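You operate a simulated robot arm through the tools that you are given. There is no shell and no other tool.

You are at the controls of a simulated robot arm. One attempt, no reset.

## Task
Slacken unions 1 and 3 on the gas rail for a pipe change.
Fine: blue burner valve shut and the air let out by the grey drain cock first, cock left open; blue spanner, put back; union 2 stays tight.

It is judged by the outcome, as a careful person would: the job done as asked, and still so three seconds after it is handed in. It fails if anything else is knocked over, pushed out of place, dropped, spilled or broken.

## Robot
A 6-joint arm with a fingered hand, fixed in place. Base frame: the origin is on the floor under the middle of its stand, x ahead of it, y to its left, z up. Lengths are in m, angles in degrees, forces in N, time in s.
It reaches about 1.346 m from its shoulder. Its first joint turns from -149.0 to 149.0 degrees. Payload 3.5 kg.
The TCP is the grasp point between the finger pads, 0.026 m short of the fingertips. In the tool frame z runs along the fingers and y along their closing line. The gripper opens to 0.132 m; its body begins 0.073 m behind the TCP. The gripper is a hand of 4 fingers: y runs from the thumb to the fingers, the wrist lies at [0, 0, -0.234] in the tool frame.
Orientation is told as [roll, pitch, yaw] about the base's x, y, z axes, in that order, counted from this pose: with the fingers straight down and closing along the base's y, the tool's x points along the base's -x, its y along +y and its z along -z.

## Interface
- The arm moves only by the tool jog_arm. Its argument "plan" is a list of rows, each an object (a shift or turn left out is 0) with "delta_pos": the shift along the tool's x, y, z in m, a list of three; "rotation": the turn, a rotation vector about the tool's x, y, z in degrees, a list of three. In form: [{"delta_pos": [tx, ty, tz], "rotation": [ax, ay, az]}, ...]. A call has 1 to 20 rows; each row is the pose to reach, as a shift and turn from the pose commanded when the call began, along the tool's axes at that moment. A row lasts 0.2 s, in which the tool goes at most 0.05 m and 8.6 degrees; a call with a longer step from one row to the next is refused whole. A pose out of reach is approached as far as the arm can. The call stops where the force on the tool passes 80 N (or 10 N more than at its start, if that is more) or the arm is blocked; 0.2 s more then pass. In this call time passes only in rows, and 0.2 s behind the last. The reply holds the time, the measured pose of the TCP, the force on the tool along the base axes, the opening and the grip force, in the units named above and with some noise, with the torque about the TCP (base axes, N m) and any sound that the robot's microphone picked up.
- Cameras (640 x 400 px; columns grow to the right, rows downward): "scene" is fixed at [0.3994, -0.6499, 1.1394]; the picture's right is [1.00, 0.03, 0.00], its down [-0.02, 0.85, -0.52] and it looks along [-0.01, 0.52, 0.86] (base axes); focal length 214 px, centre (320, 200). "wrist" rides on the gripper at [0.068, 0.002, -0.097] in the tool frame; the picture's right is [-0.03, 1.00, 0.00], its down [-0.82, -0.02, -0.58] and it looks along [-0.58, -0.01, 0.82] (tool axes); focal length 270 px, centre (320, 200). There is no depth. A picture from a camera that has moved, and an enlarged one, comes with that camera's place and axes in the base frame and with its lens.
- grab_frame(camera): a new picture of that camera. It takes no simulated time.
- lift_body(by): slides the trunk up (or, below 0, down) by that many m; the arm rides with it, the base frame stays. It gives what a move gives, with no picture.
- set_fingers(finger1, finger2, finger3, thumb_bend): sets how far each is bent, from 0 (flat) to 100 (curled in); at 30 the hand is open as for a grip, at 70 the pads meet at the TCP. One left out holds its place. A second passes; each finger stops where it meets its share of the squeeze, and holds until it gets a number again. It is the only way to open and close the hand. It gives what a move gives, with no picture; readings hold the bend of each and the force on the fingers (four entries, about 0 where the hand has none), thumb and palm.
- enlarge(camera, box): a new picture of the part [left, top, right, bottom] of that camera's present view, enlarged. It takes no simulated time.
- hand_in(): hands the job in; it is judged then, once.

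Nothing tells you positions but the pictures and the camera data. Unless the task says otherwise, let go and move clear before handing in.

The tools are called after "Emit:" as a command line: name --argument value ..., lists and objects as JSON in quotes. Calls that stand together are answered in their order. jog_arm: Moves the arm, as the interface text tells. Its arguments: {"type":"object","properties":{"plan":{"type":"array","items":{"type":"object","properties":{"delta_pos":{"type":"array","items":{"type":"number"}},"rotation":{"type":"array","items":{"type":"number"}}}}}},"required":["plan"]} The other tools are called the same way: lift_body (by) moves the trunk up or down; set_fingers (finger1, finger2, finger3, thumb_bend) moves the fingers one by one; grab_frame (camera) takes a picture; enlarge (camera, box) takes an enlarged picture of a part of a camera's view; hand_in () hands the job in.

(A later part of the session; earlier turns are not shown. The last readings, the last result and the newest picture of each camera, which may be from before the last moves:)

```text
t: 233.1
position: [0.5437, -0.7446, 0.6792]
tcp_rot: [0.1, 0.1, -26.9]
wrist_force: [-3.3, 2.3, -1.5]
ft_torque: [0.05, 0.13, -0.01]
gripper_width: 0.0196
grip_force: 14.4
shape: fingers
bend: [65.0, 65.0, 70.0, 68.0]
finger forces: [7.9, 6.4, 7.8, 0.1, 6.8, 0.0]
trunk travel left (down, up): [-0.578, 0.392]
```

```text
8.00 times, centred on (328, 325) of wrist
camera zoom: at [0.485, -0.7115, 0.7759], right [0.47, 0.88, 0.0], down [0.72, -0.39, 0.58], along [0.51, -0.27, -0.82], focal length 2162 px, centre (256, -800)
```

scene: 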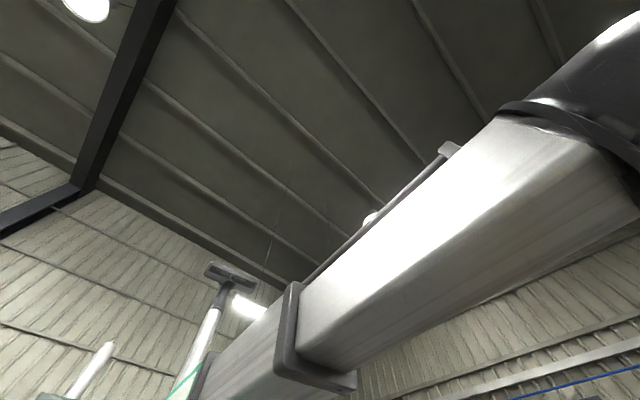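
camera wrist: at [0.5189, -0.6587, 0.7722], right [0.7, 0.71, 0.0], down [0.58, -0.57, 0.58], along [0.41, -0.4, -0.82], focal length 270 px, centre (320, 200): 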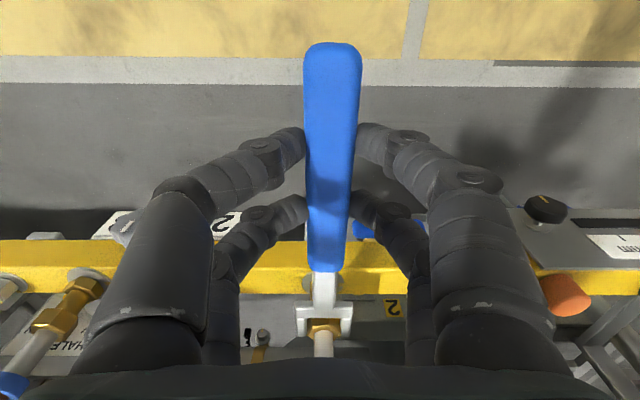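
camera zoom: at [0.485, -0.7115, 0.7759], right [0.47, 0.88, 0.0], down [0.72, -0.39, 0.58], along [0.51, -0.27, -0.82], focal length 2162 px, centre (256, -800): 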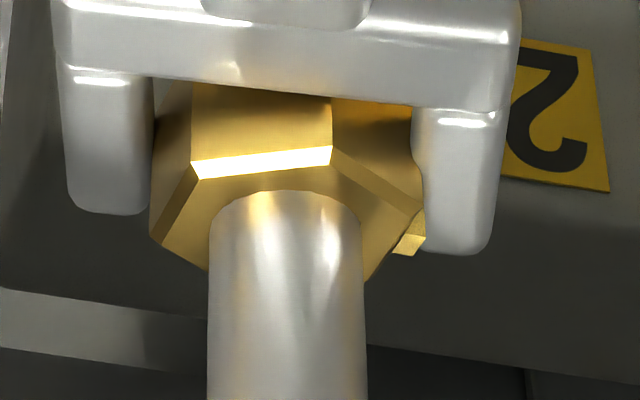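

The nut is back near its stop (≈90° total). Lifting the jaw straight up off the hex.

Emit:
lift_body --by 0.008

Emit:
lift_body --by 0.014

Emit:
enlarge --camera "wrist" --box '[240, 260, 400, 370]'

```text
t: 233.7
position: [0.5435, -0.7437, 0.6874]
tcp_rot: [0.2, 0.1, -27.1]
wrist_force: [-0.1, -0.8, -1.6]
ft_torque: [-0.01, 0.03, 0.01]
gripper_width: 0.0195
grip_force: 14.4
shape: fingers
bend: [65.0, 65.0, 70.0, 68.0]
finger forces: [7.9, 6.4, 7.6, 0.1, 6.8, 0.0]
trunk travel left (down, up): [-0.586, 0.384]
```

```text
t: 234.3
position: [0.5443, -0.7449, 0.7014]
tcp_rot: [0.1, 0.1, -27.0]
wrist_force: [0.1, -0.1, -1.4]
ft_torque: [0.03, 0.04, 0.0]
gripper_width: 0.0197
grip_force: 13.9
shape: fingers
bend: [65.0, 65.0, 70.0, 68.0]
finger forces: [7.9, 6.4, 7.6, 0.0, 6.8, 0.1]
trunk travel left (down, up): [-0.6, 0.37]
```

```text
3.64 times, centred on (320, 315) of wrist
camera zoom: at [0.4852, -0.7113, 0.7978], right [0.48, 0.88, 0.0], down [0.72, -0.39, 0.58], along [0.51, -0.27, -0.82], focal length 983 px, centre (320, -218)
```

zoom: 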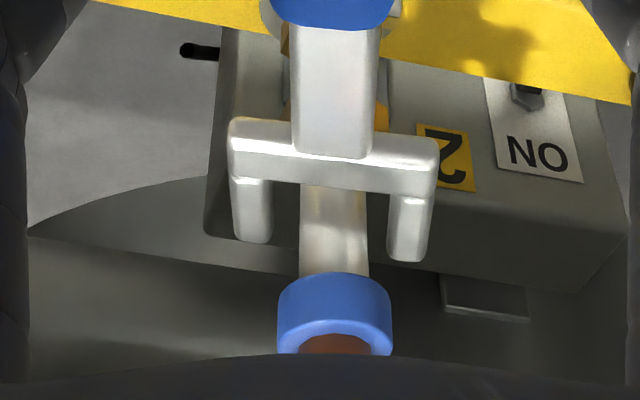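

Free of the nut. Backing straight out from the sleeve, then raising to inspect the spanner in the hand.

Emit:
jog_arm --plan '[{"delta_pos": [0.02, 0, 0]}, {"delta_pos": [0.045, 0, 0]}, {"delta_pos": [0.075, 0, 0]}]'

Emit:
lift_body --by 0.1

Emit:
grab_frame --camera "wrist"

Emit:
enlarge --camera "wrist" --box '[220, 220, 420, 360]'

```text
t: 235.1
position: [0.4765, -0.709, 0.7014]
tcp_rot: [0.1, -0.1, -27.1]
wrist_force: [0.1, -0.1, -2.1]
ft_torque: [0.06, 0.03, 0.01]
gripper_width: 0.0196
grip_force: 13.8
shape: fingers
bend: [65.0, 65.0, 70.0, 68.0]
finger forces: [7.7, 6.5, 7.6, 0.1, 6.8, 0.1]
trunk travel left (down, up): [-0.6, 0.37]
```

```text
t: 236.4
position: [0.4765, -0.71, 0.8011]
tcp_rot: [0.1, 0.0, -27.0]
wrist_force: [0.0, -0.2, -1.3]
ft_torque: [0.01, 0.02, 0.0]
gripper_width: 0.0195
grip_force: 14.4
shape: fingers
bend: [65.0, 65.0, 70.0, 68.0]
finger forces: [7.8, 6.4, 7.7, 0.0, 6.8, 0.1]
trunk travel left (down, up): [-0.7, 0.27]
```

```text
taken
camera wrist: at [0.4181, -0.678, 0.8977], right [0.48, 0.88, 0.0], down [0.72, -0.39, 0.58], along [0.51, -0.27, -0.82], focal length 270 px, centre (320, 200)
```

wrist: 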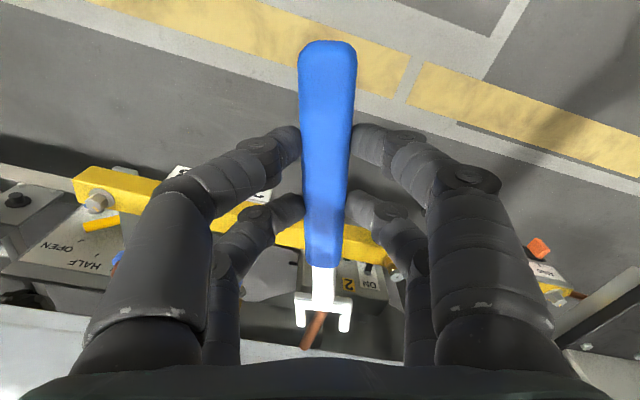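

```text
2.86 times, centred on (320, 290) of wrist
camera zoom: at [0.4181, -0.678, 0.8977], right [0.48, 0.88, 0.0], down [0.72, -0.39, 0.58], along [0.51, -0.27, -0.82], focal length 772 px, centre (320, -57)
```

zoom: 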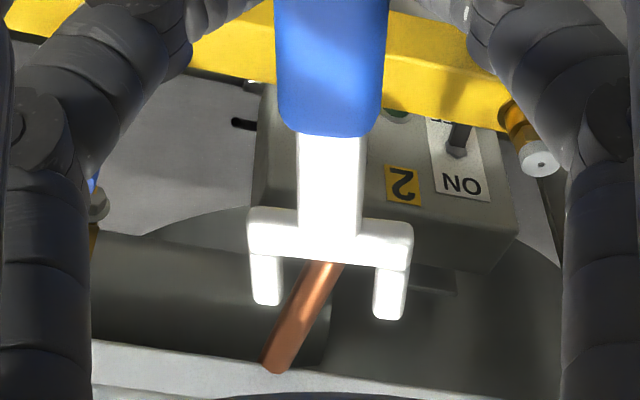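

Union 1 done. The spanner has sagged ~4° in the grip but is secure. Next union 3 (expected centre s≈−0.320, w≈−1.0545): going to its standoff at yaw −75°.

Emit:
jog_arm --plan '[{"delta_pos": [-0.0027, -0.0097, 0], "rotation": [0, 0, 8]}, {"delta_pos": [-0.0055, -0.0193, 0], "rotation": [0, 0, 16]}, {"delta_pos": [-0.0082, -0.029, 0], "rotation": [0, 0, 24]}, {"delta_pos": [-0.011, -0.0387, 0], "rotation": [0, 0, 32]}, {"delta_pos": [-0.0137, -0.0483, 0], "rotation": [0, 0, 40]}, {"delta_pos": [-0.0165, -0.058, 0], "rotation": [0, 0, 48]}]'

Emit:
lift_body --by -0.07

Emit:
grab_frame --camera "wrist"

Emit:
enlarge --camera "wrist" --box '[220, 230, 420, 370]'

```text
t: 237.8
position: [0.4666, -0.7695, 0.802]
tcp_rot: [0.0, 0.1, -75.1]
wrist_force: [0.2, 0.3, -1.9]
ft_torque: [0.06, 0.04, 0.0]
gripper_width: 0.0195
grip_force: 15.3
shape: fingers
bend: [65.0, 66.0, 70.0, 68.0]
finger forces: [7.9, 6.6, 7.6, 0.0, 7.0, 0.0]
trunk travel left (down, up): [-0.7, 0.27]
```

```text
t: 238.9
position: [0.4654, -0.7697, 0.7304]
tcp_rot: [-0.1, 0.1, -75.0]
wrist_force: [0.2, 0.4, -1.5]
ft_torque: [0.05, 0.01, 0.0]
gripper_width: 0.0194
grip_force: 14.5
shape: fingers
bend: [65.0, 66.0, 70.0, 68.0]
finger forces: [7.9, 6.7, 7.6, 0.1, 7.0, 0.0]
trunk travel left (down, up): [-0.63, 0.34]
```

```text
taken
camera wrist: at [0.4511, -0.7034, 0.8278], right [0.97, 0.23, 0.0], down [0.19, -0.79, 0.58], along [0.14, -0.56, -0.82], focal length 270 px, centre (320, 200)
```

wrist: 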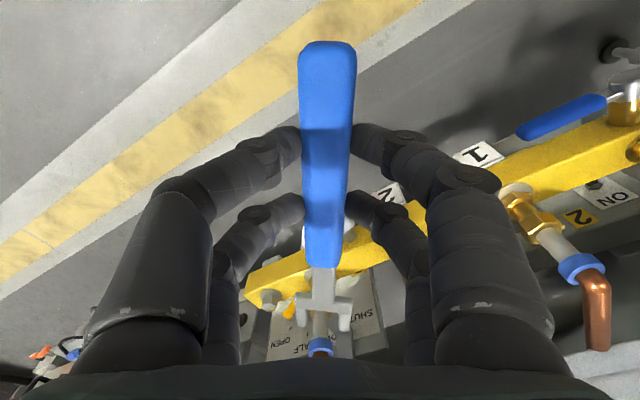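

```text
2.86 times, centred on (320, 300) of wrist
camera zoom: at [0.4511, -0.7034, 0.8278], right [0.97, 0.23, 0.0], down [0.19, -0.79, 0.58], along [0.14, -0.56, -0.82], focal length 772 px, centre (320, -86)
```

zoom: 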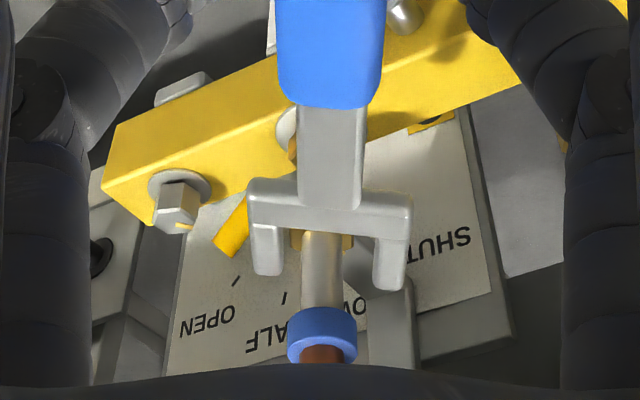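

Union 3's sleeve is in line, about 4 mm left of the jaw centre. I'll shift, lower to sleeve height and check.

Emit:
jog_arm --plan '[{"delta_pos": [0, -0.0037, 0]}]'

Emit:
lift_body --by -0.028

Emit:
enlarge --camera "wrist" --box '[240, 260, 400, 370]'

```text
t: 239.3
position: [0.4635, -0.771, 0.7321]
tcp_rot: [0.0, 0.0, -75.0]
wrist_force: [0.6, 0.7, -1.3]
ft_torque: [0.07, 0.0, 0.01]
gripper_width: 0.0195
grip_force: 14.6
shape: fingers
bend: [65.0, 66.0, 70.0, 68.0]
finger forces: [7.8, 6.6, 7.7, 0.0, 6.9, 0.1]
trunk travel left (down, up): [-0.63, 0.34]
```

```text
t: 240.0
position: [0.4621, -0.7713, 0.7042]
tcp_rot: [0.0, 0.1, -75.0]
wrist_force: [-0.1, -0.6, -0.8]
ft_torque: [0.04, 0.0, -0.02]
gripper_width: 0.0193
grip_force: 14.5
shape: fingers
bend: [65.0, 66.0, 70.0, 68.0]
finger forces: [7.8, 6.5, 7.5, 0.1, 6.9, 0.0]
trunk travel left (down, up): [-0.602, 0.368]
```

```text
3.64 times, centred on (320, 315) of wrist
camera zoom: at [0.4477, -0.7051, 0.7998], right [0.97, 0.23, 0.0], down [0.19, -0.79, 0.58], along [0.14, -0.56, -0.82], focal length 983 px, centre (320, -218)
```

zoom: 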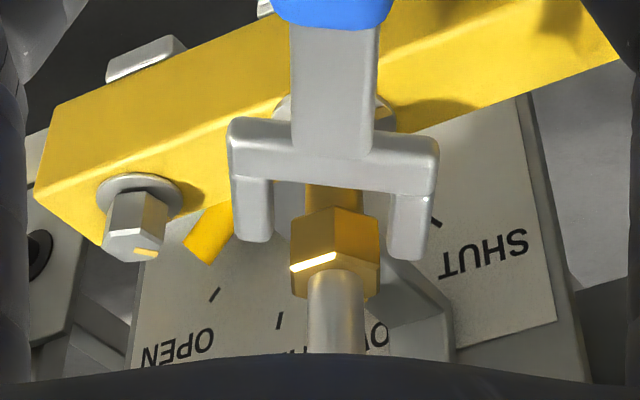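

Union 3's hex is aligned with the jaw at this yaw (corner centred). Moving forward around its sleeve.

Emit:
jog_arm --plan '[{"delta_pos": [-0.015, 0.0005, 0]}, {"delta_pos": [-0.03, 0.0005, 0]}, {"delta_pos": [-0.045, 0.0005, 0]}, {"delta_pos": [-0.055, 0.0005, 0]}]'

Emit:
enlarge --camera "wrist" --box '[260, 280, 380, 370]'

```text
t: 241.0
position: [0.4787, -0.8245, 0.7039]
tcp_rot: [0.1, 0.2, -75.1]
wrist_force: [0.1, 0.1, -1.3]
ft_torque: [0.03, 0.01, -0.01]
gripper_width: 0.0192
grip_force: 14.0
shape: fingers
bend: [65.0, 66.0, 70.0, 68.0]
finger forces: [7.8, 6.6, 7.6, 0.0, 6.9, 0.1]
trunk travel left (down, up): [-0.602, 0.368]
```

```text
4.44 times, centred on (320, 325) of wrist
camera zoom: at [0.463, -0.7585, 0.7998], right [0.97, 0.23, 0.0], down [0.19, -0.79, 0.58], along [0.14, -0.56, -0.82], focal length 1201 px, centre (320, -356)
```

zoom: 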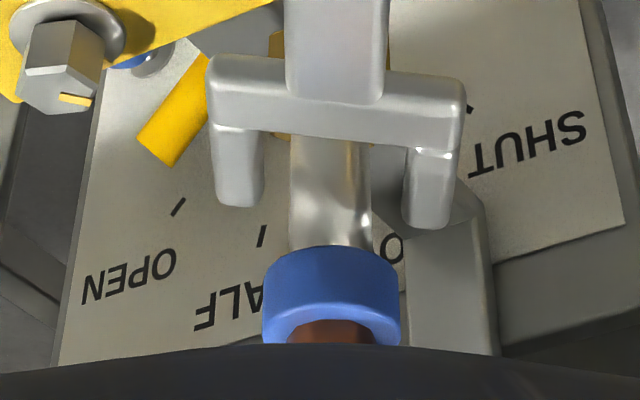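

Around the sleeve. Lowering slightly to just above the nut and checking alignment.

Emit:
jog_arm --plan '[{"delta_pos": [0, -0.0006, 0]}]'

Emit:
lift_body --by -0.007

Emit:
enlarge --camera "wrist" --box '[288, 300, 368, 350]'

```text
t: 241.4
position: [0.476, -0.8244, 0.7034]
tcp_rot: [0.0, 0.1, -74.9]
wrist_force: [0.9, -0.1, -2.4]
ft_torque: [0.06, 0.01, 0.02]
gripper_width: 0.0194
grip_force: 14.0
shape: fingers
bend: [65.0, 66.0, 70.0, 68.0]
finger forces: [7.8, 6.6, 7.7, 0.1, 7.0, 0.0]
trunk travel left (down, up): [-0.602, 0.368]
```

```text
t: 242.0
position: [0.4769, -0.8242, 0.6954]
tcp_rot: [-0.1, 0.1, -75.0]
wrist_force: [0.2, 1.0, -1.7]
ft_torque: [0.09, 0.02, 0.0]
gripper_width: 0.0191
grip_force: 14.8
shape: fingers
bend: [65.0, 66.0, 70.0, 68.0]
finger forces: [7.8, 6.6, 7.6, 0.0, 7.0, 0.1]
trunk travel left (down, up): [-0.595, 0.375]
```

```text
8.00 times, centred on (328, 325) of wrist
camera zoom: at [0.462, -0.758, 0.7928], right [0.97, 0.23, 0.0], down [0.19, -0.79, 0.58], along [0.14, -0.56, -0.82], focal length 2162 px, centre (256, -800)
```

zoom: 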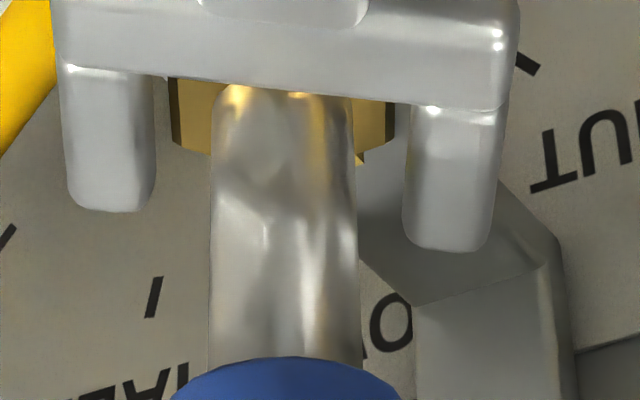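

Lateral alignment is good. Lowering onto hex 3 in steps.

Emit:
lift_body --by -0.007

Emit:
lift_body --by -0.006

Emit:
enlarge --camera "wrist" --box '[288, 300, 368, 350]'

```text
t: 242.6
position: [0.4755, -0.8241, 0.6887]
tcp_rot: [0.0, 0.1, -75.0]
wrist_force: [-0.1, -0.2, -1.6]
ft_torque: [0.06, 0.05, 0.02]
gripper_width: 0.0195
grip_force: 14.3
shape: fingers
bend: [65.0, 66.0, 70.0, 68.0]
finger forces: [7.8, 6.6, 7.6, 0.1, 7.0, 0.0]
trunk travel left (down, up): [-0.588, 0.382]
```

```text
t: 243.1
position: [0.4768, -0.8253, 0.6827]
tcp_rot: [0.0, 0.1, -75.0]
wrist_force: [-0.4, 0.1, -1.6]
ft_torque: [0.09, 0.01, 0.05]
gripper_width: 0.0194
grip_force: 14.6
shape: fingers
bend: [65.0, 66.0, 70.0, 68.0]
finger forces: [7.7, 6.6, 7.6, 0.0, 7.0, 0.1]
trunk travel left (down, up): [-0.582, 0.388]
```

```text
8.00 times, centred on (328, 325) of wrist
camera zoom: at [0.462, -0.7579, 0.7798], right [0.97, 0.23, 0.0], down [0.19, -0.79, 0.58], along [0.14, -0.56, -0.82], focal length 2162 px, centre (256, -800)
```

zoom: 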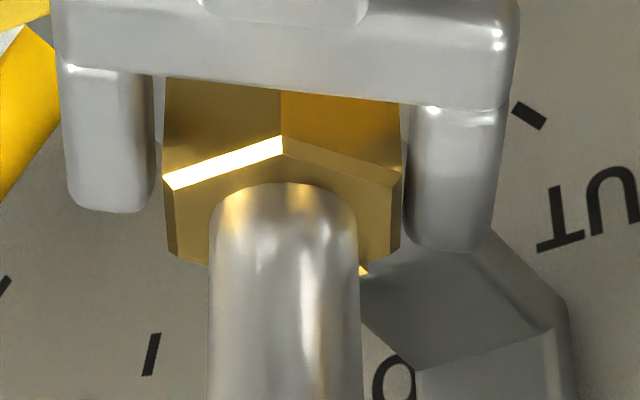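

Seated with no force. Starting the counter-clockwise stroke on union 3.

Emit:
jog_arm --plan '[{"delta_pos": [-0.0006, -0.0137, 0], "rotation": [0, 0, -5]}, {"delta_pos": [-0.0024, -0.0273, 0], "rotation": [0, 0, -10]}, {"delta_pos": [-0.0053, -0.0406, 0], "rotation": [0, 0, -15]}, {"delta_pos": [-0.0095, -0.0537, 0], "rotation": [0, 0, -20]}, {"delta_pos": [-0.0136, -0.0639, 0], "rotation": [0, 0, -24]}]'

Emit:
enlarge --camera "wrist" --box '[288, 300, 368, 350]'

```text
t: 244.3
position: [0.4169, -0.855, 0.6834]
tcp_rot: [0.1, 0.1, -51.0]
wrist_force: [-0.4, -0.9, -1.4]
ft_torque: [0.05, 0.09, -0.01]
gripper_width: 0.0194
grip_force: 14.7
shape: fingers
bend: [66.0, 66.0, 70.0, 68.0]
finger forces: [7.9, 6.8, 7.5, 0.1, 7.0, 0.0]
trunk travel left (down, up): [-0.582, 0.388]
```

```text
8.00 times, centred on (328, 325) of wrist
camera zoom: at [0.3774, -0.8006, 0.7798], right [0.79, 0.61, 0.0], down [0.5, -0.65, 0.58], along [0.35, -0.46, -0.82], focal length 2162 px, centre (256, -800)
```

zoom: 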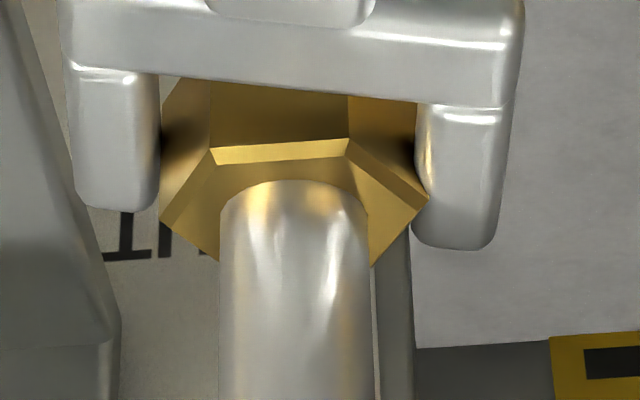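

Little contact at 22° relative angle: the jaw is still slightly low on the hex. I'll swing back, raise ~5 mm and retry.

Emit:
jog_arm --plan '[{"delta_pos": [-0.0006, 0.0137, 0], "rotation": [0, 0, 5]}, {"delta_pos": [-0.0024, 0.0273, 0], "rotation": [0, 0, 10]}, {"delta_pos": [-0.0053, 0.0406, 0], "rotation": [0, 0, 15]}, {"delta_pos": [-0.0095, 0.0537, 0], "rotation": [0, 0, 20]}, {"delta_pos": [-0.0126, 0.0616, 0], "rotation": [0, 0, 23]}]'

Emit:
lift_body --by 0.005

Emit:
enlarge --camera "wrist" --box '[288, 300, 368, 350]'

```text
t: 245.5
position: [0.4732, -0.8273, 0.6827]
tcp_rot: [0.0, 0.0, -74.1]
wrist_force: [-0.5, -0.9, -1.2]
ft_torque: [0.03, 0.04, -0.01]
gripper_width: 0.0195
grip_force: 14.6
shape: fingers
bend: [66.0, 66.0, 70.0, 68.0]
finger forces: [7.9, 6.7, 7.7, 0.1, 7.0, 0.0]
trunk travel left (down, up): [-0.582, 0.388]
```

```text
t: 246.1
position: [0.4742, -0.8251, 0.6874]
tcp_rot: [0.0, 0.0, -73.9]
wrist_force: [0.2, -0.1, -1.4]
ft_torque: [0.07, 0.03, 0.01]
gripper_width: 0.0196
grip_force: 14.3
shape: fingers
bend: [66.0, 66.0, 70.0, 68.0]
finger forces: [7.8, 6.7, 7.6, 0.1, 7.1, 0.0]
trunk travel left (down, up): [-0.587, 0.383]
```

```text
8.00 times, centred on (328, 325) of wrist
camera zoom: at [0.458, -0.7597, 0.7848], right [0.97, 0.25, 0.0], down [0.2, -0.79, 0.58], along [0.15, -0.56, -0.82], focal length 2162 px, centre (256, -800)
```

zoom: 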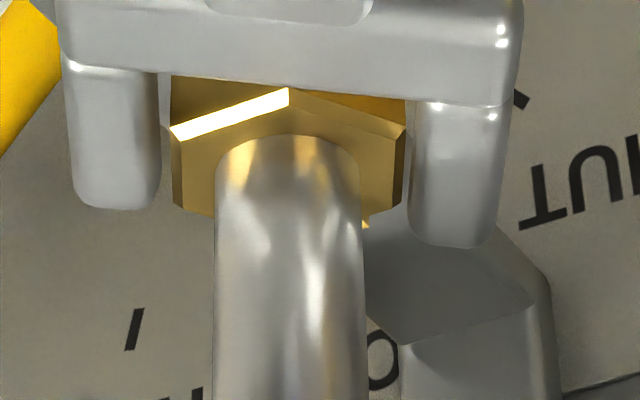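

Aligned again, 5 mm higher. Repeating the stroke.

Emit:
jog_arm --plan '[{"delta_pos": [-0.0006, -0.0137, 0], "rotation": [0, 0, -5]}, {"delta_pos": [-0.0024, -0.0273, 0], "rotation": [0, 0, -10]}, {"delta_pos": [-0.0053, -0.0406, 0], "rotation": [0, 0, -15]}, {"delta_pos": [-0.0095, -0.0537, 0], "rotation": [0, 0, -20]}, {"delta_pos": [-0.0136, -0.0639, 0], "rotation": [0, 0, -24]}]'

Emit:
enlarge --camera "wrist" --box '[288, 300, 368, 350]'

```text
t: 247.2
position: [0.4148, -0.8565, 0.6884]
tcp_rot: [0.1, 0.2, -49.9]
wrist_force: [-0.5, 0.2, -1.0]
ft_torque: [0.07, 0.04, 0.0]
gripper_width: 0.0193
grip_force: 15.6
shape: fingers
bend: [66.0, 66.0, 70.0, 68.0]
finger forces: [8.0, 6.7, 7.7, 0.0, 7.1, 0.0]
trunk travel left (down, up): [-0.587, 0.383]
```

```text
8.00 times, centred on (328, 325) of wrist
camera zoom: at [0.3743, -0.8033, 0.7848], right [0.78, 0.62, 0.0], down [0.51, -0.64, 0.58], along [0.36, -0.45, -0.82], focal length 2162 px, centre (256, -800)
```

zoom: 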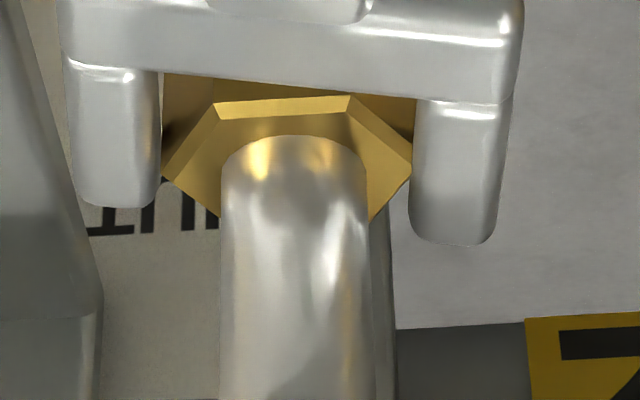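

Contact angle is marginal (loose jaw, ~22–25°). I'll go back, lower ~5 mm for fuller engagement and carry the stroke further in small steps.

Emit:
jog_arm --plan '[{"delta_pos": [-0.0006, 0.0137, 0], "rotation": [0, 0, 5]}, {"delta_pos": [-0.0024, 0.0273, 0], "rotation": [0, 0, 10]}, {"delta_pos": [-0.0053, 0.0406, 0], "rotation": [0, 0, 15]}, {"delta_pos": [-0.0095, 0.0537, 0], "rotation": [0, 0, 20]}, {"delta_pos": [-0.0136, 0.0639, 0], "rotation": [0, 0, 24]}]'

Emit:
lift_body --by -0.006

Emit:
jog_arm --plan '[{"delta_pos": [-0.0006, -0.0137, 0], "rotation": [0, 0, -5]}, {"delta_pos": [-0.0024, -0.0273, 0], "rotation": [0, 0, -10]}, {"delta_pos": [-0.0053, -0.0406, 0], "rotation": [0, 0, -15]}, {"delta_pos": [-0.0095, -0.0537, 0], "rotation": [0, 0, -20]}, {"delta_pos": [-0.0136, -0.0639, 0], "rotation": [0, 0, -24]}]'

Emit:
jog_arm --plan '[{"delta_pos": [-0.0004, -0.0109, 0], "rotation": [0, 0, -4]}]'

Emit:
enlarge --camera "wrist" --box '[288, 300, 368, 350]'

```text
t: 248.4
position: [0.4739, -0.8253, 0.6888]
tcp_rot: [0.1, 0.0, -74.1]
wrist_force: [-0.2, 1.0, -1.5]
ft_torque: [0.04, 0.04, 0.01]
gripper_width: 0.0193
grip_force: 14.7
shape: fingers
bend: [66.0, 66.0, 70.0, 68.0]
finger forces: [7.8, 6.8, 7.6, 0.1, 7.0, 0.1]
trunk travel left (down, up): [-0.587, 0.383]
```

```text
t: 249.0
position: [0.4743, -0.8273, 0.681]
tcp_rot: [0.0, 0.1, -74.0]
wrist_force: [0.1, -0.1, -0.7]
ft_torque: [0.04, 0.05, 0.0]
gripper_width: 0.019
grip_force: 14.4
shape: fingers
bend: [66.0, 66.0, 70.0, 68.0]
finger forces: [7.9, 6.8, 7.6, 0.0, 7.1, 0.1]
trunk travel left (down, up): [-0.581, 0.389]
```

```text
t: 250.2
position: [0.4166, -0.8582, 0.6823]
tcp_rot: [0.1, 0.1, -50.0]
wrist_force: [0.1, 0.7, -1.6]
ft_torque: [0.02, 0.04, 0.02]
gripper_width: 0.0192
grip_force: 14.6
shape: fingers
bend: [66.0, 66.0, 70.0, 68.0]
finger forces: [7.9, 6.8, 7.7, 0.0, 7.2, 0.0]
trunk travel left (down, up): [-0.581, 0.389]
```

```text
t: 250.6
position: [0.4091, -0.8645, 0.683]
tcp_rot: [0.2, 0.2, -46.0]
wrist_force: [0.2, -0.8, -1.4]
ft_torque: [0.07, 0.05, -0.06]
gripper_width: 0.0196
grip_force: 14.3
shape: fingers
bend: [66.0, 66.0, 70.0, 68.0]
finger forces: [7.9, 6.8, 7.6, 0.0, 7.1, 0.0]
trunk travel left (down, up): [-0.581, 0.389]
```

```text
8.00 times, centred on (328, 325) of wrist
camera zoom: at [0.3643, -0.8148, 0.7788], right [0.74, 0.68, 0.0], down [0.55, -0.6, 0.58], along [0.39, -0.42, -0.82], focal length 2162 px, centre (256, -800)
```

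zoom: 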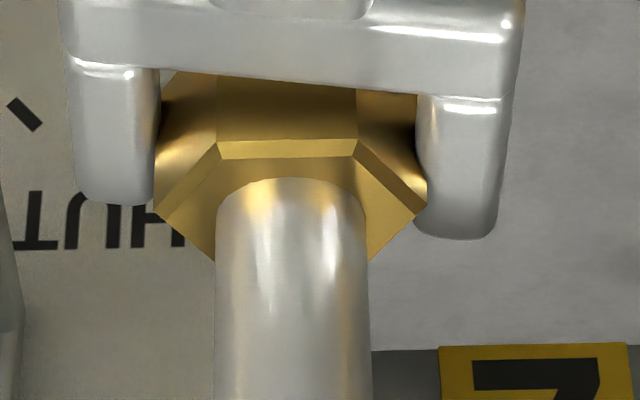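

No contact even at ~29° relative: I need to know whether the jaw is below or above the hex. Probing by raising a few mm while at this angle and watching vertical force.

Emit:
lift_body --by 0.003

Emit:
lift_body --by 0.003

Emit:
lift_body --by 0.003

Emit:
enlarge --camera "wrist" --box '[288, 300, 368, 350]'

```text
t: 251.1
position: [0.4087, -0.8651, 0.6855]
tcp_rot: [0.1, 0.1, -46.0]
wrist_force: [-0.4, -1.1, -1.9]
ft_torque: [0.05, 0.02, 0.01]
gripper_width: 0.0194
grip_force: 14.8
shape: fingers
bend: [66.0, 66.0, 70.0, 68.0]
finger forces: [7.9, 6.9, 7.5, 0.1, 7.1, 0.1]
trunk travel left (down, up): [-0.584, 0.386]
```

```text
t: 251.6
position: [0.409, -0.8656, 0.6878]
tcp_rot: [0.1, 0.1, -46.0]
wrist_force: [0.2, -0.6, -1.4]
ft_torque: [0.04, 0.05, -0.02]
gripper_width: 0.0193
grip_force: 14.0
shape: fingers
bend: [66.0, 66.0, 70.0, 68.0]
finger forces: [7.8, 6.9, 7.6, 0.1, 7.3, 0.1]
trunk travel left (down, up): [-0.587, 0.383]
```

```text
t: 252.2
position: [0.4089, -0.8638, 0.6906]
tcp_rot: [0.1, 0.2, -46.1]
wrist_force: [0.0, -0.5, -1.7]
ft_torque: [0.06, 0.04, 0.02]
gripper_width: 0.0193
grip_force: 14.8
shape: fingers
bend: [66.0, 66.0, 70.0, 68.0]
finger forces: [7.8, 6.8, 7.6, 0.1, 7.2, 0.0]
trunk travel left (down, up): [-0.59, 0.38]
```

```text
8.00 times, centred on (328, 325) of wrist
camera zoom: at [0.3641, -0.8148, 0.7878], right [0.74, 0.68, 0.0], down [0.55, -0.6, 0.58], along [0.39, -0.42, -0.82], focal length 2162 px, centre (256, -800)
```

zoom: 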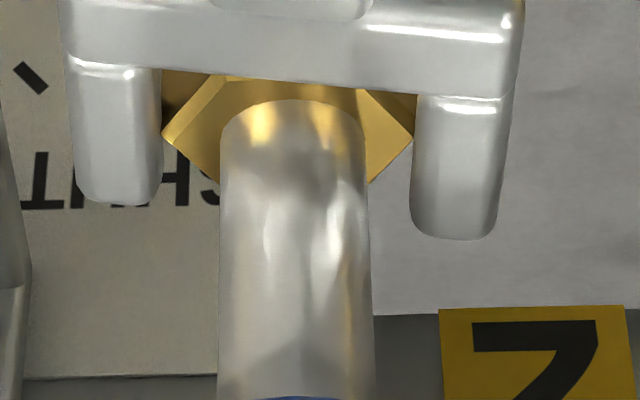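

Vertical probing shows no contact. I'll probe sideways by a few mm to find out whether the prongs are actually beside the hex.

Emit:
jog_arm --plan '[{"delta_pos": [0, 0.004, 0]}]'

Emit:
jog_arm --plan '[{"delta_pos": [0, -0.008, 0]}]'

Emit:
jog_arm --plan '[{"delta_pos": [0, 0.004, 0]}]'

```text
t: 252.6
position: [0.4109, -0.8615, 0.6912]
tcp_rot: [0.0, 0.0, -45.9]
wrist_force: [-0.1, -0.8, -1.8]
ft_torque: [0.0, 0.04, -0.08]
gripper_width: 0.0194
grip_force: 14.4
shape: fingers
bend: [66.0, 66.0, 70.0, 68.0]
finger forces: [8.2, 6.4, 8.1, 0.1, 6.9, 0.0]
trunk travel left (down, up): [-0.59, 0.38]
```

```text
t: 253.0
position: [0.4056, -0.8686, 0.691]
tcp_rot: [0.2, 0.0, -45.8]
wrist_force: [1.3, 0.5, -1.9]
ft_torque: [0.04, 0.02, 0.12]
gripper_width: 0.0193
grip_force: 15.3
shape: fingers
bend: [66.0, 66.0, 70.0, 68.0]
finger forces: [7.3, 8.0, 6.6, 0.0, 8.1, 0.1]
trunk travel left (down, up): [-0.59, 0.38]
```

```text
t: 253.4
position: [0.4089, -0.8667, 0.6905]
tcp_rot: [0.1, 0.0, -46.0]
wrist_force: [0.5, 0.0, -2.0]
ft_torque: [0.05, 0.01, -0.03]
gripper_width: 0.0195
grip_force: 14.8
shape: fingers
bend: [66.0, 66.0, 70.0, 68.0]
finger forces: [8.2, 6.7, 7.8, 0.0, 7.2, 0.0]
trunk travel left (down, up): [-0.59, 0.38]
```

I'll scan downward at this angle: if the prongs are above the hex they should land on its corners.

Emit:
lift_body --by -0.005

Emit:
lift_body --by -0.005

Emit:
lift_body --by -0.005

Emit:
enlarge --camera "wrist" --box '[288, 300, 368, 350]'

```text
t: 253.9
position: [0.4082, -0.8664, 0.6868]
tcp_rot: [0.1, 0.1, -45.9]
wrist_force: [-0.6, -0.2, -2.4]
ft_torque: [0.03, 0.04, 0.0]
gripper_width: 0.0195
grip_force: 14.8
shape: fingers
bend: [66.0, 66.0, 70.0, 68.0]
finger forces: [8.2, 6.6, 7.7, 0.0, 7.2, 0.0]
trunk travel left (down, up): [-0.585, 0.385]
```

```text
t: 254.4
position: [0.4087, -0.8656, 0.6816]
tcp_rot: [0.1, 0.1, -46.0]
wrist_force: [0.2, 0.1, -2.0]
ft_torque: [0.07, 0.03, 0.01]
gripper_width: 0.0192
grip_force: 15.2
shape: fingers
bend: [66.0, 66.0, 70.0, 68.0]
finger forces: [8.1, 6.7, 7.6, 0.0, 7.2, 0.0]
trunk travel left (down, up): [-0.58, 0.39]
```

```text
t: 255.0
position: [0.4091, -0.8655, 0.6764]
tcp_rot: [0.1, 0.0, -46.0]
wrist_force: [1.2, 0.1, -1.9]
ft_torque: [0.03, 0.05, 0.02]
gripper_width: 0.0194
grip_force: 14.8
shape: fingers
bend: [66.0, 66.0, 70.0, 68.0]
finger forces: [8.0, 6.6, 7.7, 0.0, 7.2, 0.1]
trunk travel left (down, up): [-0.575, 0.395]
```

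```text
8.00 times, centred on (328, 325) of wrist
camera zoom: at [0.3639, -0.8158, 0.7727], right [0.74, 0.68, 0.0], down [0.55, -0.6, 0.58], along [0.39, -0.42, -0.82], focal length 2162 px, centre (256, -800)
```

zoom: 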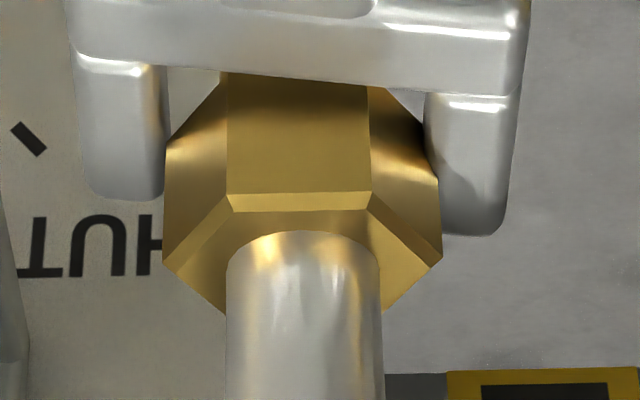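

The jaw sits at the hex level range yet no contact – the sagged, rolled spanner isn't engaging. Best to reseat it properly in the hand: I'll lift off, back out, return to the shelf, and regrip it straight.

Emit:
lift_body --by 0.03

Emit:
jog_arm --plan '[{"delta_pos": [0.02, 0, 0]}, {"delta_pos": [0.05, 0, 0]}, {"delta_pos": [0.09, 0, 0]}, {"delta_pos": [0.12, 0, 0]}]'

Emit:
lift_body --by 0.17

```text
t: 255.7
position: [0.4088, -0.8657, 0.7061]
tcp_rot: [0.1, 0.1, -46.0]
wrist_force: [0.2, 0.2, -2.5]
ft_torque: [-0.01, 0.04, 0.0]
gripper_width: 0.0195
grip_force: 14.8
shape: fingers
bend: [66.0, 66.0, 70.0, 68.0]
finger forces: [8.0, 6.7, 7.8, 0.0, 7.2, 0.0]
trunk travel left (down, up): [-0.605, 0.365]
```

```text
t: 256.7
position: [0.3253, -0.7782, 0.7061]
tcp_rot: [0.1, 0.2, -46.0]
wrist_force: [-0.2, -0.4, -2.4]
ft_torque: [0.08, 0.05, 0.01]
gripper_width: 0.0193
grip_force: 14.8
shape: fingers
bend: [66.0, 66.0, 70.0, 68.0]
finger forces: [8.1, 6.7, 7.7, 0.0, 7.3, 0.0]
trunk travel left (down, up): [-0.605, 0.365]
```

```text
t: 258.6
position: [0.3255, -0.7797, 0.8767]
tcp_rot: [0.1, 0.1, -46.0]
wrist_force: [0.1, -0.3, -2.2]
ft_torque: [0.06, 0.03, 0.02]
gripper_width: 0.0192
grip_force: 14.9
shape: fingers
bend: [66.0, 66.0, 70.0, 68.0]
finger forces: [8.0, 6.8, 7.7, 0.0, 7.2, 0.0]
trunk travel left (down, up): [-0.775, 0.195]
```

Carrying it back toward the shelf, turning to yaw +44°.

Emit:
jog_arm --plan '[{"delta_pos": [0, 0.044, 0], "rotation": [0, 0, -5.3]}, {"delta_pos": [0, 0.088, 0], "rotation": [0, 0, -10.6]}, {"delta_pos": [0, 0.132, 0], "rotation": [0, 0, -15.9]}, {"delta_pos": [0, 0.176, 0], "rotation": [0, 0, -21.2]}, {"delta_pos": [0, 0.22, 0], "rotation": [0, 0, -26.5]}, {"delta_pos": [0, 0.264, 0], "rotation": [0, 0, -31.8]}, {"delta_pos": [0, 0.308, 0], "rotation": [0, 0, -37.1]}, {"delta_pos": [0, 0.352, 0], "rotation": [0, 0, -42.4]}, {"delta_pos": [0, 0.396, 0], "rotation": [0, 0, -47.6]}, {"delta_pos": [0, 0.44, 0], "rotation": [0, 0, -52.9]}, {"delta_pos": [0, 0.484, 0], "rotation": [0, 0, -58.2]}, {"delta_pos": [0, 0.528, 0], "rotation": [0, 0, -63.5]}, {"delta_pos": [0, 0.572, 0], "rotation": [0, 0, -68.8]}, {"delta_pos": [0, 0.616, 0], "rotation": [0, 0, -74.1]}, {"delta_pos": [0, 0.66, 0], "rotation": [0, 0, -79.4]}, {"delta_pos": [0, 0.704, 0], "rotation": [0, 0, -84.7]}, {"delta_pos": [0, 0.75, 0], "rotation": [0, 0, -90]}]'

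Emit:
grab_frame --camera "wrist"

```text
t: 262.2
position: [0.8654, -0.2577, 0.8762]
tcp_rot: [-0.1, -0.1, 44.1]
wrist_force: [0.2, -0.3, -1.7]
ft_torque: [-0.04, 0.06, 0.0]
gripper_width: 0.0191
grip_force: 14.1
shape: fingers
bend: [66.0, 66.0, 70.0, 68.0]
finger forces: [7.4, 6.9, 7.1, 0.1, 7.0, 0.0]
trunk travel left (down, up): [-0.775, 0.195]
```

```text
taken
camera wrist: at [0.8166, -0.304, 0.9726], right [-0.68, 0.74, 0.0], down [0.6, 0.55, 0.58], along [0.42, 0.39, -0.82], focal length 270 px, centre (320, 200)
```

wrist: 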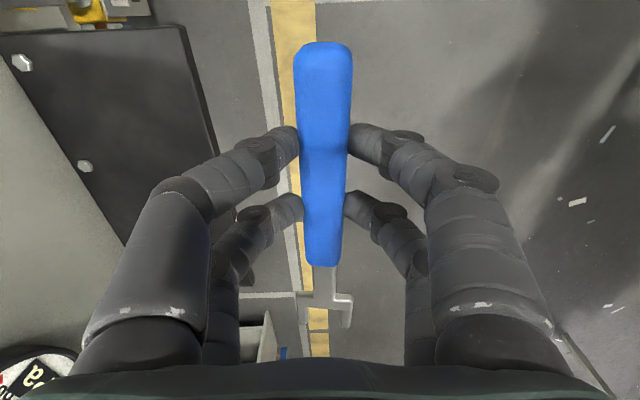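

Moving over the spanner's place and lowering.

Emit:
jog_arm --plan '[{"delta_pos": [0, -0.045, 0]}, {"delta_pos": [-0.001, -0.09, 0]}, {"delta_pos": [-0.0015, -0.135, 0]}, {"delta_pos": [-0.002, -0.175, 0]}, {"delta_pos": [-0.0023, -0.212, 0]}]'

Emit:
lift_body --by -0.14

Emit:
grab_frame --camera "wrist"

```text
t: 263.4
position: [1.0125, -0.409, 0.8755]
tcp_rot: [0.2, 0.0, 44.1]
wrist_force: [-0.1, -1.0, -1.7]
ft_torque: [-0.04, 0.02, -0.03]
gripper_width: 0.0194
grip_force: 14.4
shape: fingers
bend: [66.0, 66.0, 70.0, 68.0]
finger forces: [7.4, 7.0, 7.2, 0.0, 7.3, 0.0]
trunk travel left (down, up): [-0.775, 0.195]
```

```text
t: 265.1
position: [1.013, -0.4088, 0.7361]
tcp_rot: [0.0, -0.1, 44.0]
wrist_force: [0.6, -1.5, -2.4]
ft_torque: [-0.03, -0.01, -0.04]
gripper_width: 0.0192
grip_force: 13.6
shape: fingers
bend: [66.0, 66.0, 70.0, 68.0]
finger forces: [7.3, 6.9, 7.3, 0.0, 7.2, 0.1]
trunk travel left (down, up): [-0.635, 0.335]
```

```text
taken
camera wrist: at [0.9634, -0.4547, 0.8327], right [-0.68, 0.74, 0.0], down [0.6, 0.55, 0.58], along [0.43, 0.39, -0.82], focal length 270 px, centre (320, 200)
```

wrist: 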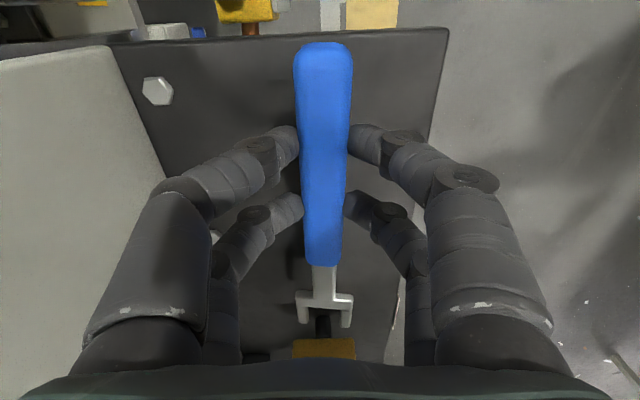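

Lowering gently so the jaw touches first and then the handle settles flat.

Emit:
lift_body --by -0.022

Emit:
lift_body --by -0.008

Emit:
lift_body --by -0.006

Emit:
grab_frame --camera "wrist"

```text
t: 265.8
position: [1.0128, -0.4078, 0.7139]
tcp_rot: [0.0, -0.1, 44.0]
wrist_force: [0.5, 1.1, -1.4]
ft_torque: [-0.03, 0.06, -0.01]
gripper_width: 0.0191
grip_force: 13.9
shape: fingers
bend: [66.0, 66.0, 70.0, 68.0]
finger forces: [7.4, 6.9, 7.3, 0.0, 7.3, 0.0]
trunk travel left (down, up): [-0.613, 0.357]
```

```text
t: 266.4
position: [1.0118, -0.4086, 0.705]
tcp_rot: [0.1, -0.1, 44.1]
wrist_force: [0.2, -0.8, -1.2]
ft_torque: [-0.03, -0.01, -0.01]
gripper_width: 0.0191
grip_force: 14.5
shape: fingers
bend: [66.0, 67.0, 70.0, 68.0]
finger forces: [7.3, 7.0, 7.3, 0.1, 7.2, 0.0]
trunk travel left (down, up): [-0.605, 0.365]
```

```text
t: 266.9
position: [1.0115, -0.4088, 0.7002]
tcp_rot: [0.0, -0.2, 44.0]
wrist_force: [0.3, 0.2, -0.3]
ft_torque: [0.07, -0.07, 0.0]
gripper_width: 0.0192
grip_force: 15.3
shape: fingers
bend: [66.0, 67.0, 70.0, 68.0]
finger forces: [6.8, 8.2, 7.9, 0.0, 7.1, 0.0]
trunk travel left (down, up): [-0.599, 0.371]
```

```text
taken
camera wrist: at [0.9633, -0.4547, 0.7967], right [-0.68, 0.74, 0.0], down [0.6, 0.55, 0.58], along [0.43, 0.39, -0.82], focal length 270 px, centre (320, 200)
```

wrist: 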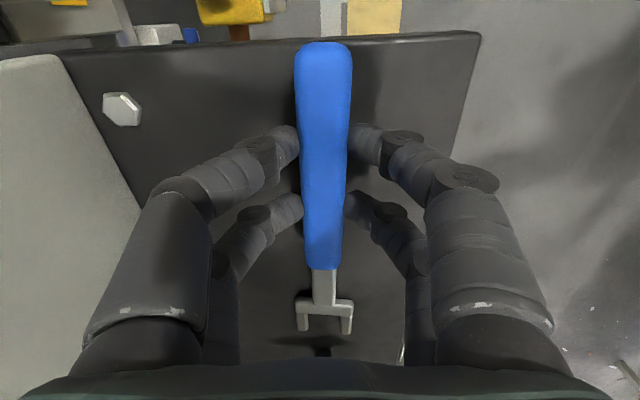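

The jaw touched at TCP z≈0.700. Lowering further so the handle comes down flat too.

Emit:
lift_body --by -0.004

Emit:
lift_body --by -0.004

Emit:
grab_frame --camera "wrist"

```text
t: 267.4
position: [1.0122, -0.4076, 0.6965]
tcp_rot: [0.0, -0.1, 44.0]
wrist_force: [-1.0, -0.4, 0.9]
ft_torque: [0.11, -0.18, 0.0]
gripper_width: 0.0192
grip_force: 15.5
shape: fingers
bend: [66.0, 67.0, 70.0, 68.0]
finger forces: [6.4, 9.1, 8.6, 0.1, 6.8, 0.1]
trunk travel left (down, up): [-0.595, 0.375]
```

```text
t: 268.0
position: [1.0127, -0.4076, 0.6935]
tcp_rot: [0.0, 0.0, 44.0]
wrist_force: [-0.8, -0.5, 4.8]
ft_torque: [0.06, -0.23, -0.04]
gripper_width: 0.019
grip_force: 16.2
shape: fingers
bend: [65.0, 67.0, 71.0, 68.0]
finger forces: [7.0, 9.3, 9.5, 0.1, 6.8, 0.0]
trunk travel left (down, up): [-0.591, 0.379]
```

```text
taken
camera wrist: at [0.963, -0.4545, 0.7894], right [-0.68, 0.74, 0.0], down [0.6, 0.55, 0.58], along [0.43, 0.39, -0.82], focal length 270 px, centre (320, 200)
```

wrist: 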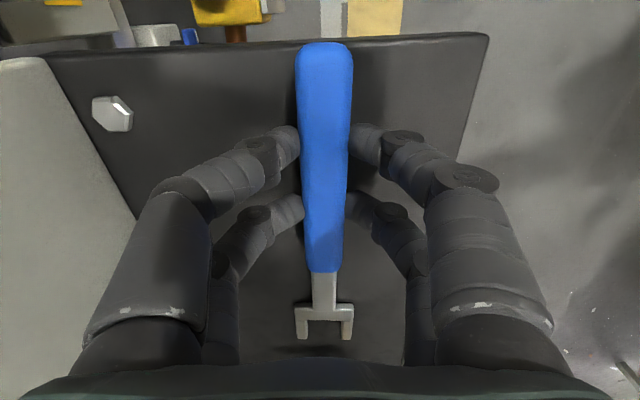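

The spanner lies flat again. I'll release, shift the grip 28 mm toward the jaw (better control and view), and regrip a bit firmer and balanced.

Emit:
set_fingers --finger1 57 --finger2 57 --finger3 57 --thumb_bend 57

Emit:
grab_frame --camera "wrist"

Emit:
jog_arm --plan '[{"delta_pos": [-0.014, 0, 0]}, {"delta_pos": [-0.028, 0, 0]}]'

Emit:
grab_frame --camera "wrist"

```text
t: 269.0
position: [1.0117, -0.4083, 0.6918]
tcp_rot: [0.1, -0.1, 43.9]
wrist_force: [0.0, -0.2, 2.9]
ft_torque: [0.06, 0.04, 0.01]
gripper_width: 0.0444
grip_force: 1.8
shape: fingers
bend: [57.0, 57.0, 57.0, 56.0]
finger forces: [1.0, 0.7, 0.7, 0.0, 0.0, 0.0]
trunk travel left (down, up): [-0.591, 0.379]
```

```text
taken
camera wrist: at [0.9632, -0.4546, 0.789], right [-0.68, 0.74, 0.0], down [0.6, 0.55, 0.58], along [0.43, 0.39, -0.82], focal length 270 px, centre (320, 200)
```

wrist: 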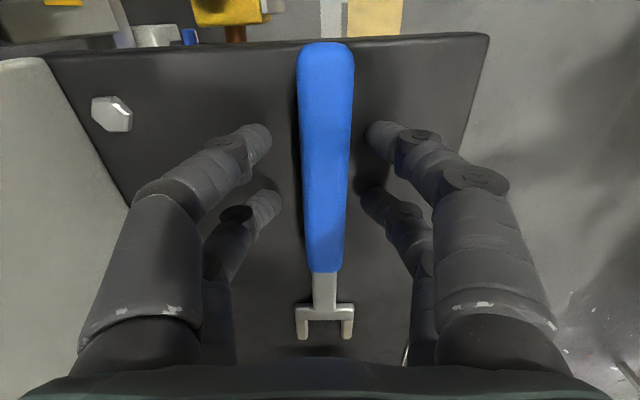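

```text
t: 269.6
position: [1.0317, -0.3873, 0.6931]
tcp_rot: [0.0, -0.1, 44.0]
wrist_force: [-1.3, -1.1, 1.9]
ft_torque: [-0.01, 0.04, 0.03]
gripper_width: 0.0449
grip_force: 1.4
shape: fingers
bend: [56.0, 56.0, 56.0, 56.0]
finger forces: [1.0, 0.5, 1.0, 0.0, 0.1, 0.1]
trunk travel left (down, up): [-0.591, 0.379]
```

```text
taken
camera wrist: at [0.9835, -0.4346, 0.789], right [-0.68, 0.74, 0.0], down [0.6, 0.55, 0.58], along [0.43, 0.39, -0.82], focal length 270 px, centre (320, 200)
```

wrist: 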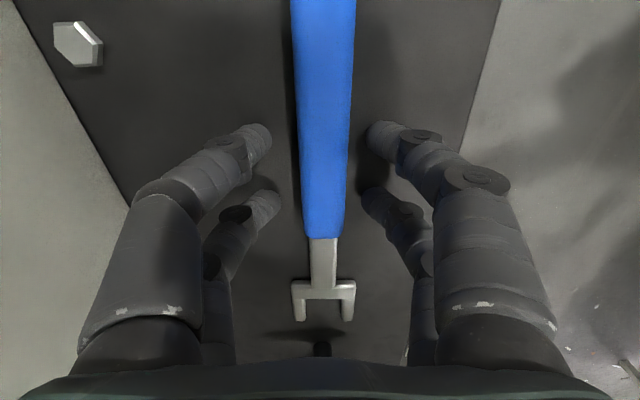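

Good view now. Closing with a balanced, slightly firmer grip and lifting.

Emit:
set_fingers --finger1 80 --finger2 80 --finger3 75 --thumb_bend 72

Emit:
lift_body --by 0.03

Emit:
grab_frame --camera "wrist"

```text
t: 270.6
position: [1.0336, -0.3885, 0.692]
tcp_rot: [0.0, -0.1, 44.0]
wrist_force: [-0.7, 0.1, -1.0]
ft_torque: [0.01, 0.0, -0.01]
gripper_width: 0.019
grip_force: 16.6
shape: fingers
bend: [64.0, 65.0, 67.0, 67.0]
finger forces: [8.0, 8.2, 7.8, 0.0, 8.6, 0.1]
trunk travel left (down, up): [-0.591, 0.379]
```

```text
t: 271.3
position: [1.0329, -0.3886, 0.7211]
tcp_rot: [0.2, -0.1, 44.0]
wrist_force: [0.2, 0.6, -1.1]
ft_torque: [-0.01, -0.01, -0.02]
gripper_width: 0.0189
grip_force: 17.2
shape: fingers
bend: [64.0, 65.0, 67.0, 67.0]
finger forces: [8.0, 8.2, 7.8, 0.1, 8.6, 0.0]
trunk travel left (down, up): [-0.621, 0.349]
```

```text
taken
camera wrist: at [0.9838, -0.4345, 0.8186], right [-0.68, 0.74, 0.0], down [0.6, 0.55, 0.58], along [0.43, 0.39, -0.82], focal length 270 px, centre (320, 200)
```

wrist: 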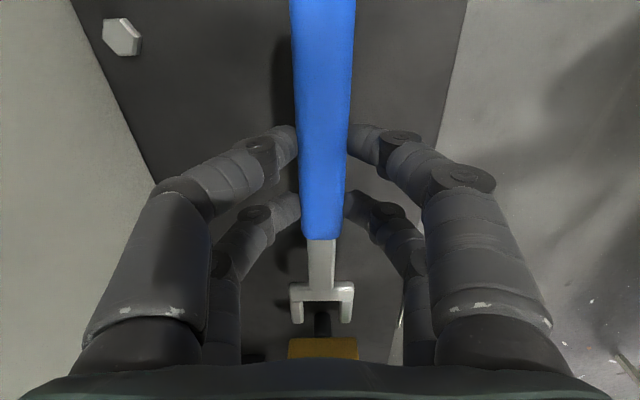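

Straight and secure. Carrying it back out to union 3.

Emit:
lift_body --by 0.15

Emit:
jog_arm --plan '[{"delta_pos": [0, 0.035, 0]}, {"delta_pos": [0, 0.07, 0]}, {"delta_pos": [0, 0.105, 0]}, {"delta_pos": [0, 0.14, 0]}, {"delta_pos": [0, 0.175, 0]}, {"delta_pos": [0, 0.2, 0]}]'

Emit:
jog_arm --plan '[{"delta_pos": [0.036, 0, 0], "rotation": [0, 0, 6]}, {"delta_pos": [0.072, 0, 0], "rotation": [0, 0, 12]}, {"delta_pos": [0.108, 0, 0], "rotation": [0, 0, 18]}, {"delta_pos": [0.144, 0, 0], "rotation": [0, 0, 24]}, {"delta_pos": [0.18, 0, 0], "rotation": [0, 0, 30]}, {"delta_pos": [0.216, 0, 0], "rotation": [0, 0, 36]}, {"delta_pos": [0.252, 0, 0], "rotation": [0, 0, 42]}, {"delta_pos": [0.288, 0, 0], "rotation": [0, 0, 48]}, {"delta_pos": [0.324, 0, 0], "rotation": [0, 0, 54]}, {"delta_pos": [0.36, 0, 0], "rotation": [0, 0, 60]}, {"delta_pos": [0.396, 0, 0], "rotation": [0, 0, 67]}, {"delta_pos": [0.432, 0, 0], "rotation": [0, 0, 74]}, {"delta_pos": [0.468, 0, 0], "rotation": [0, 0, 81]}, {"delta_pos": [0.504, 0, 0], "rotation": [0, 0, 88]}, {"delta_pos": [0.54, 0, 0], "rotation": [0, 0, 95]}, {"delta_pos": [0.58, 0, 0], "rotation": [0, 0, 102]}, {"delta_pos": [0.62, 0, 0], "rotation": [0, 0, 110]}, {"delta_pos": [0.66, 0, 0], "rotation": [0, 0, 118]}]'

Emit:
grab_frame --camera "wrist"

```text
t: 273.1
position: [1.0334, -0.3881, 0.8719]
tcp_rot: [0.1, 0.0, 43.9]
wrist_force: [0.2, -0.3, -1.4]
ft_torque: [0.02, -0.01, -0.01]
gripper_width: 0.0187
grip_force: 16.0
shape: fingers
bend: [64.0, 65.0, 67.0, 67.0]
finger forces: [8.1, 8.3, 7.7, 0.1, 8.5, 0.0]
trunk travel left (down, up): [-0.771, 0.199]
```

```text
t: 274.5
position: [0.8926, -0.2414, 0.8711]
tcp_rot: [0.0, -0.1, 44.0]
wrist_force: [0.2, 0.5, -2.5]
ft_torque: [0.0, -0.02, 0.04]
gripper_width: 0.0189
grip_force: 16.2
shape: fingers
bend: [64.0, 65.0, 67.0, 67.0]
finger forces: [8.2, 8.3, 7.8, 0.0, 8.5, 0.1]
trunk travel left (down, up): [-0.771, 0.199]
```

```text
t: 278.3
position: [0.4179, -0.6997, 0.8711]
tcp_rot: [0.0, 0.1, -74.1]
wrist_force: [-0.3, 0.3, -2.1]
ft_torque: [0.03, -0.03, 0.01]
gripper_width: 0.0187
grip_force: 15.8
shape: fingers
bend: [64.0, 65.0, 67.0, 67.0]
finger forces: [8.1, 8.2, 7.8, 0.1, 8.4, 0.0]
trunk travel left (down, up): [-0.771, 0.199]
```

```text
taken
camera wrist: at [0.4024, -0.6346, 0.9688], right [0.97, 0.25, 0.0], down [0.2, -0.79, 0.58], along [0.14, -0.56, -0.82], focal length 270 px, centre (320, 200)
```

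wrist: 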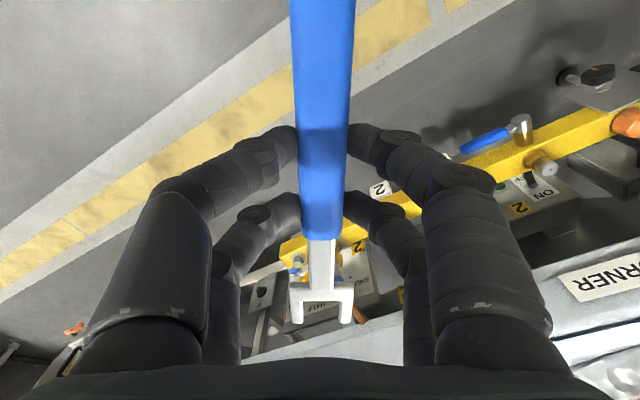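

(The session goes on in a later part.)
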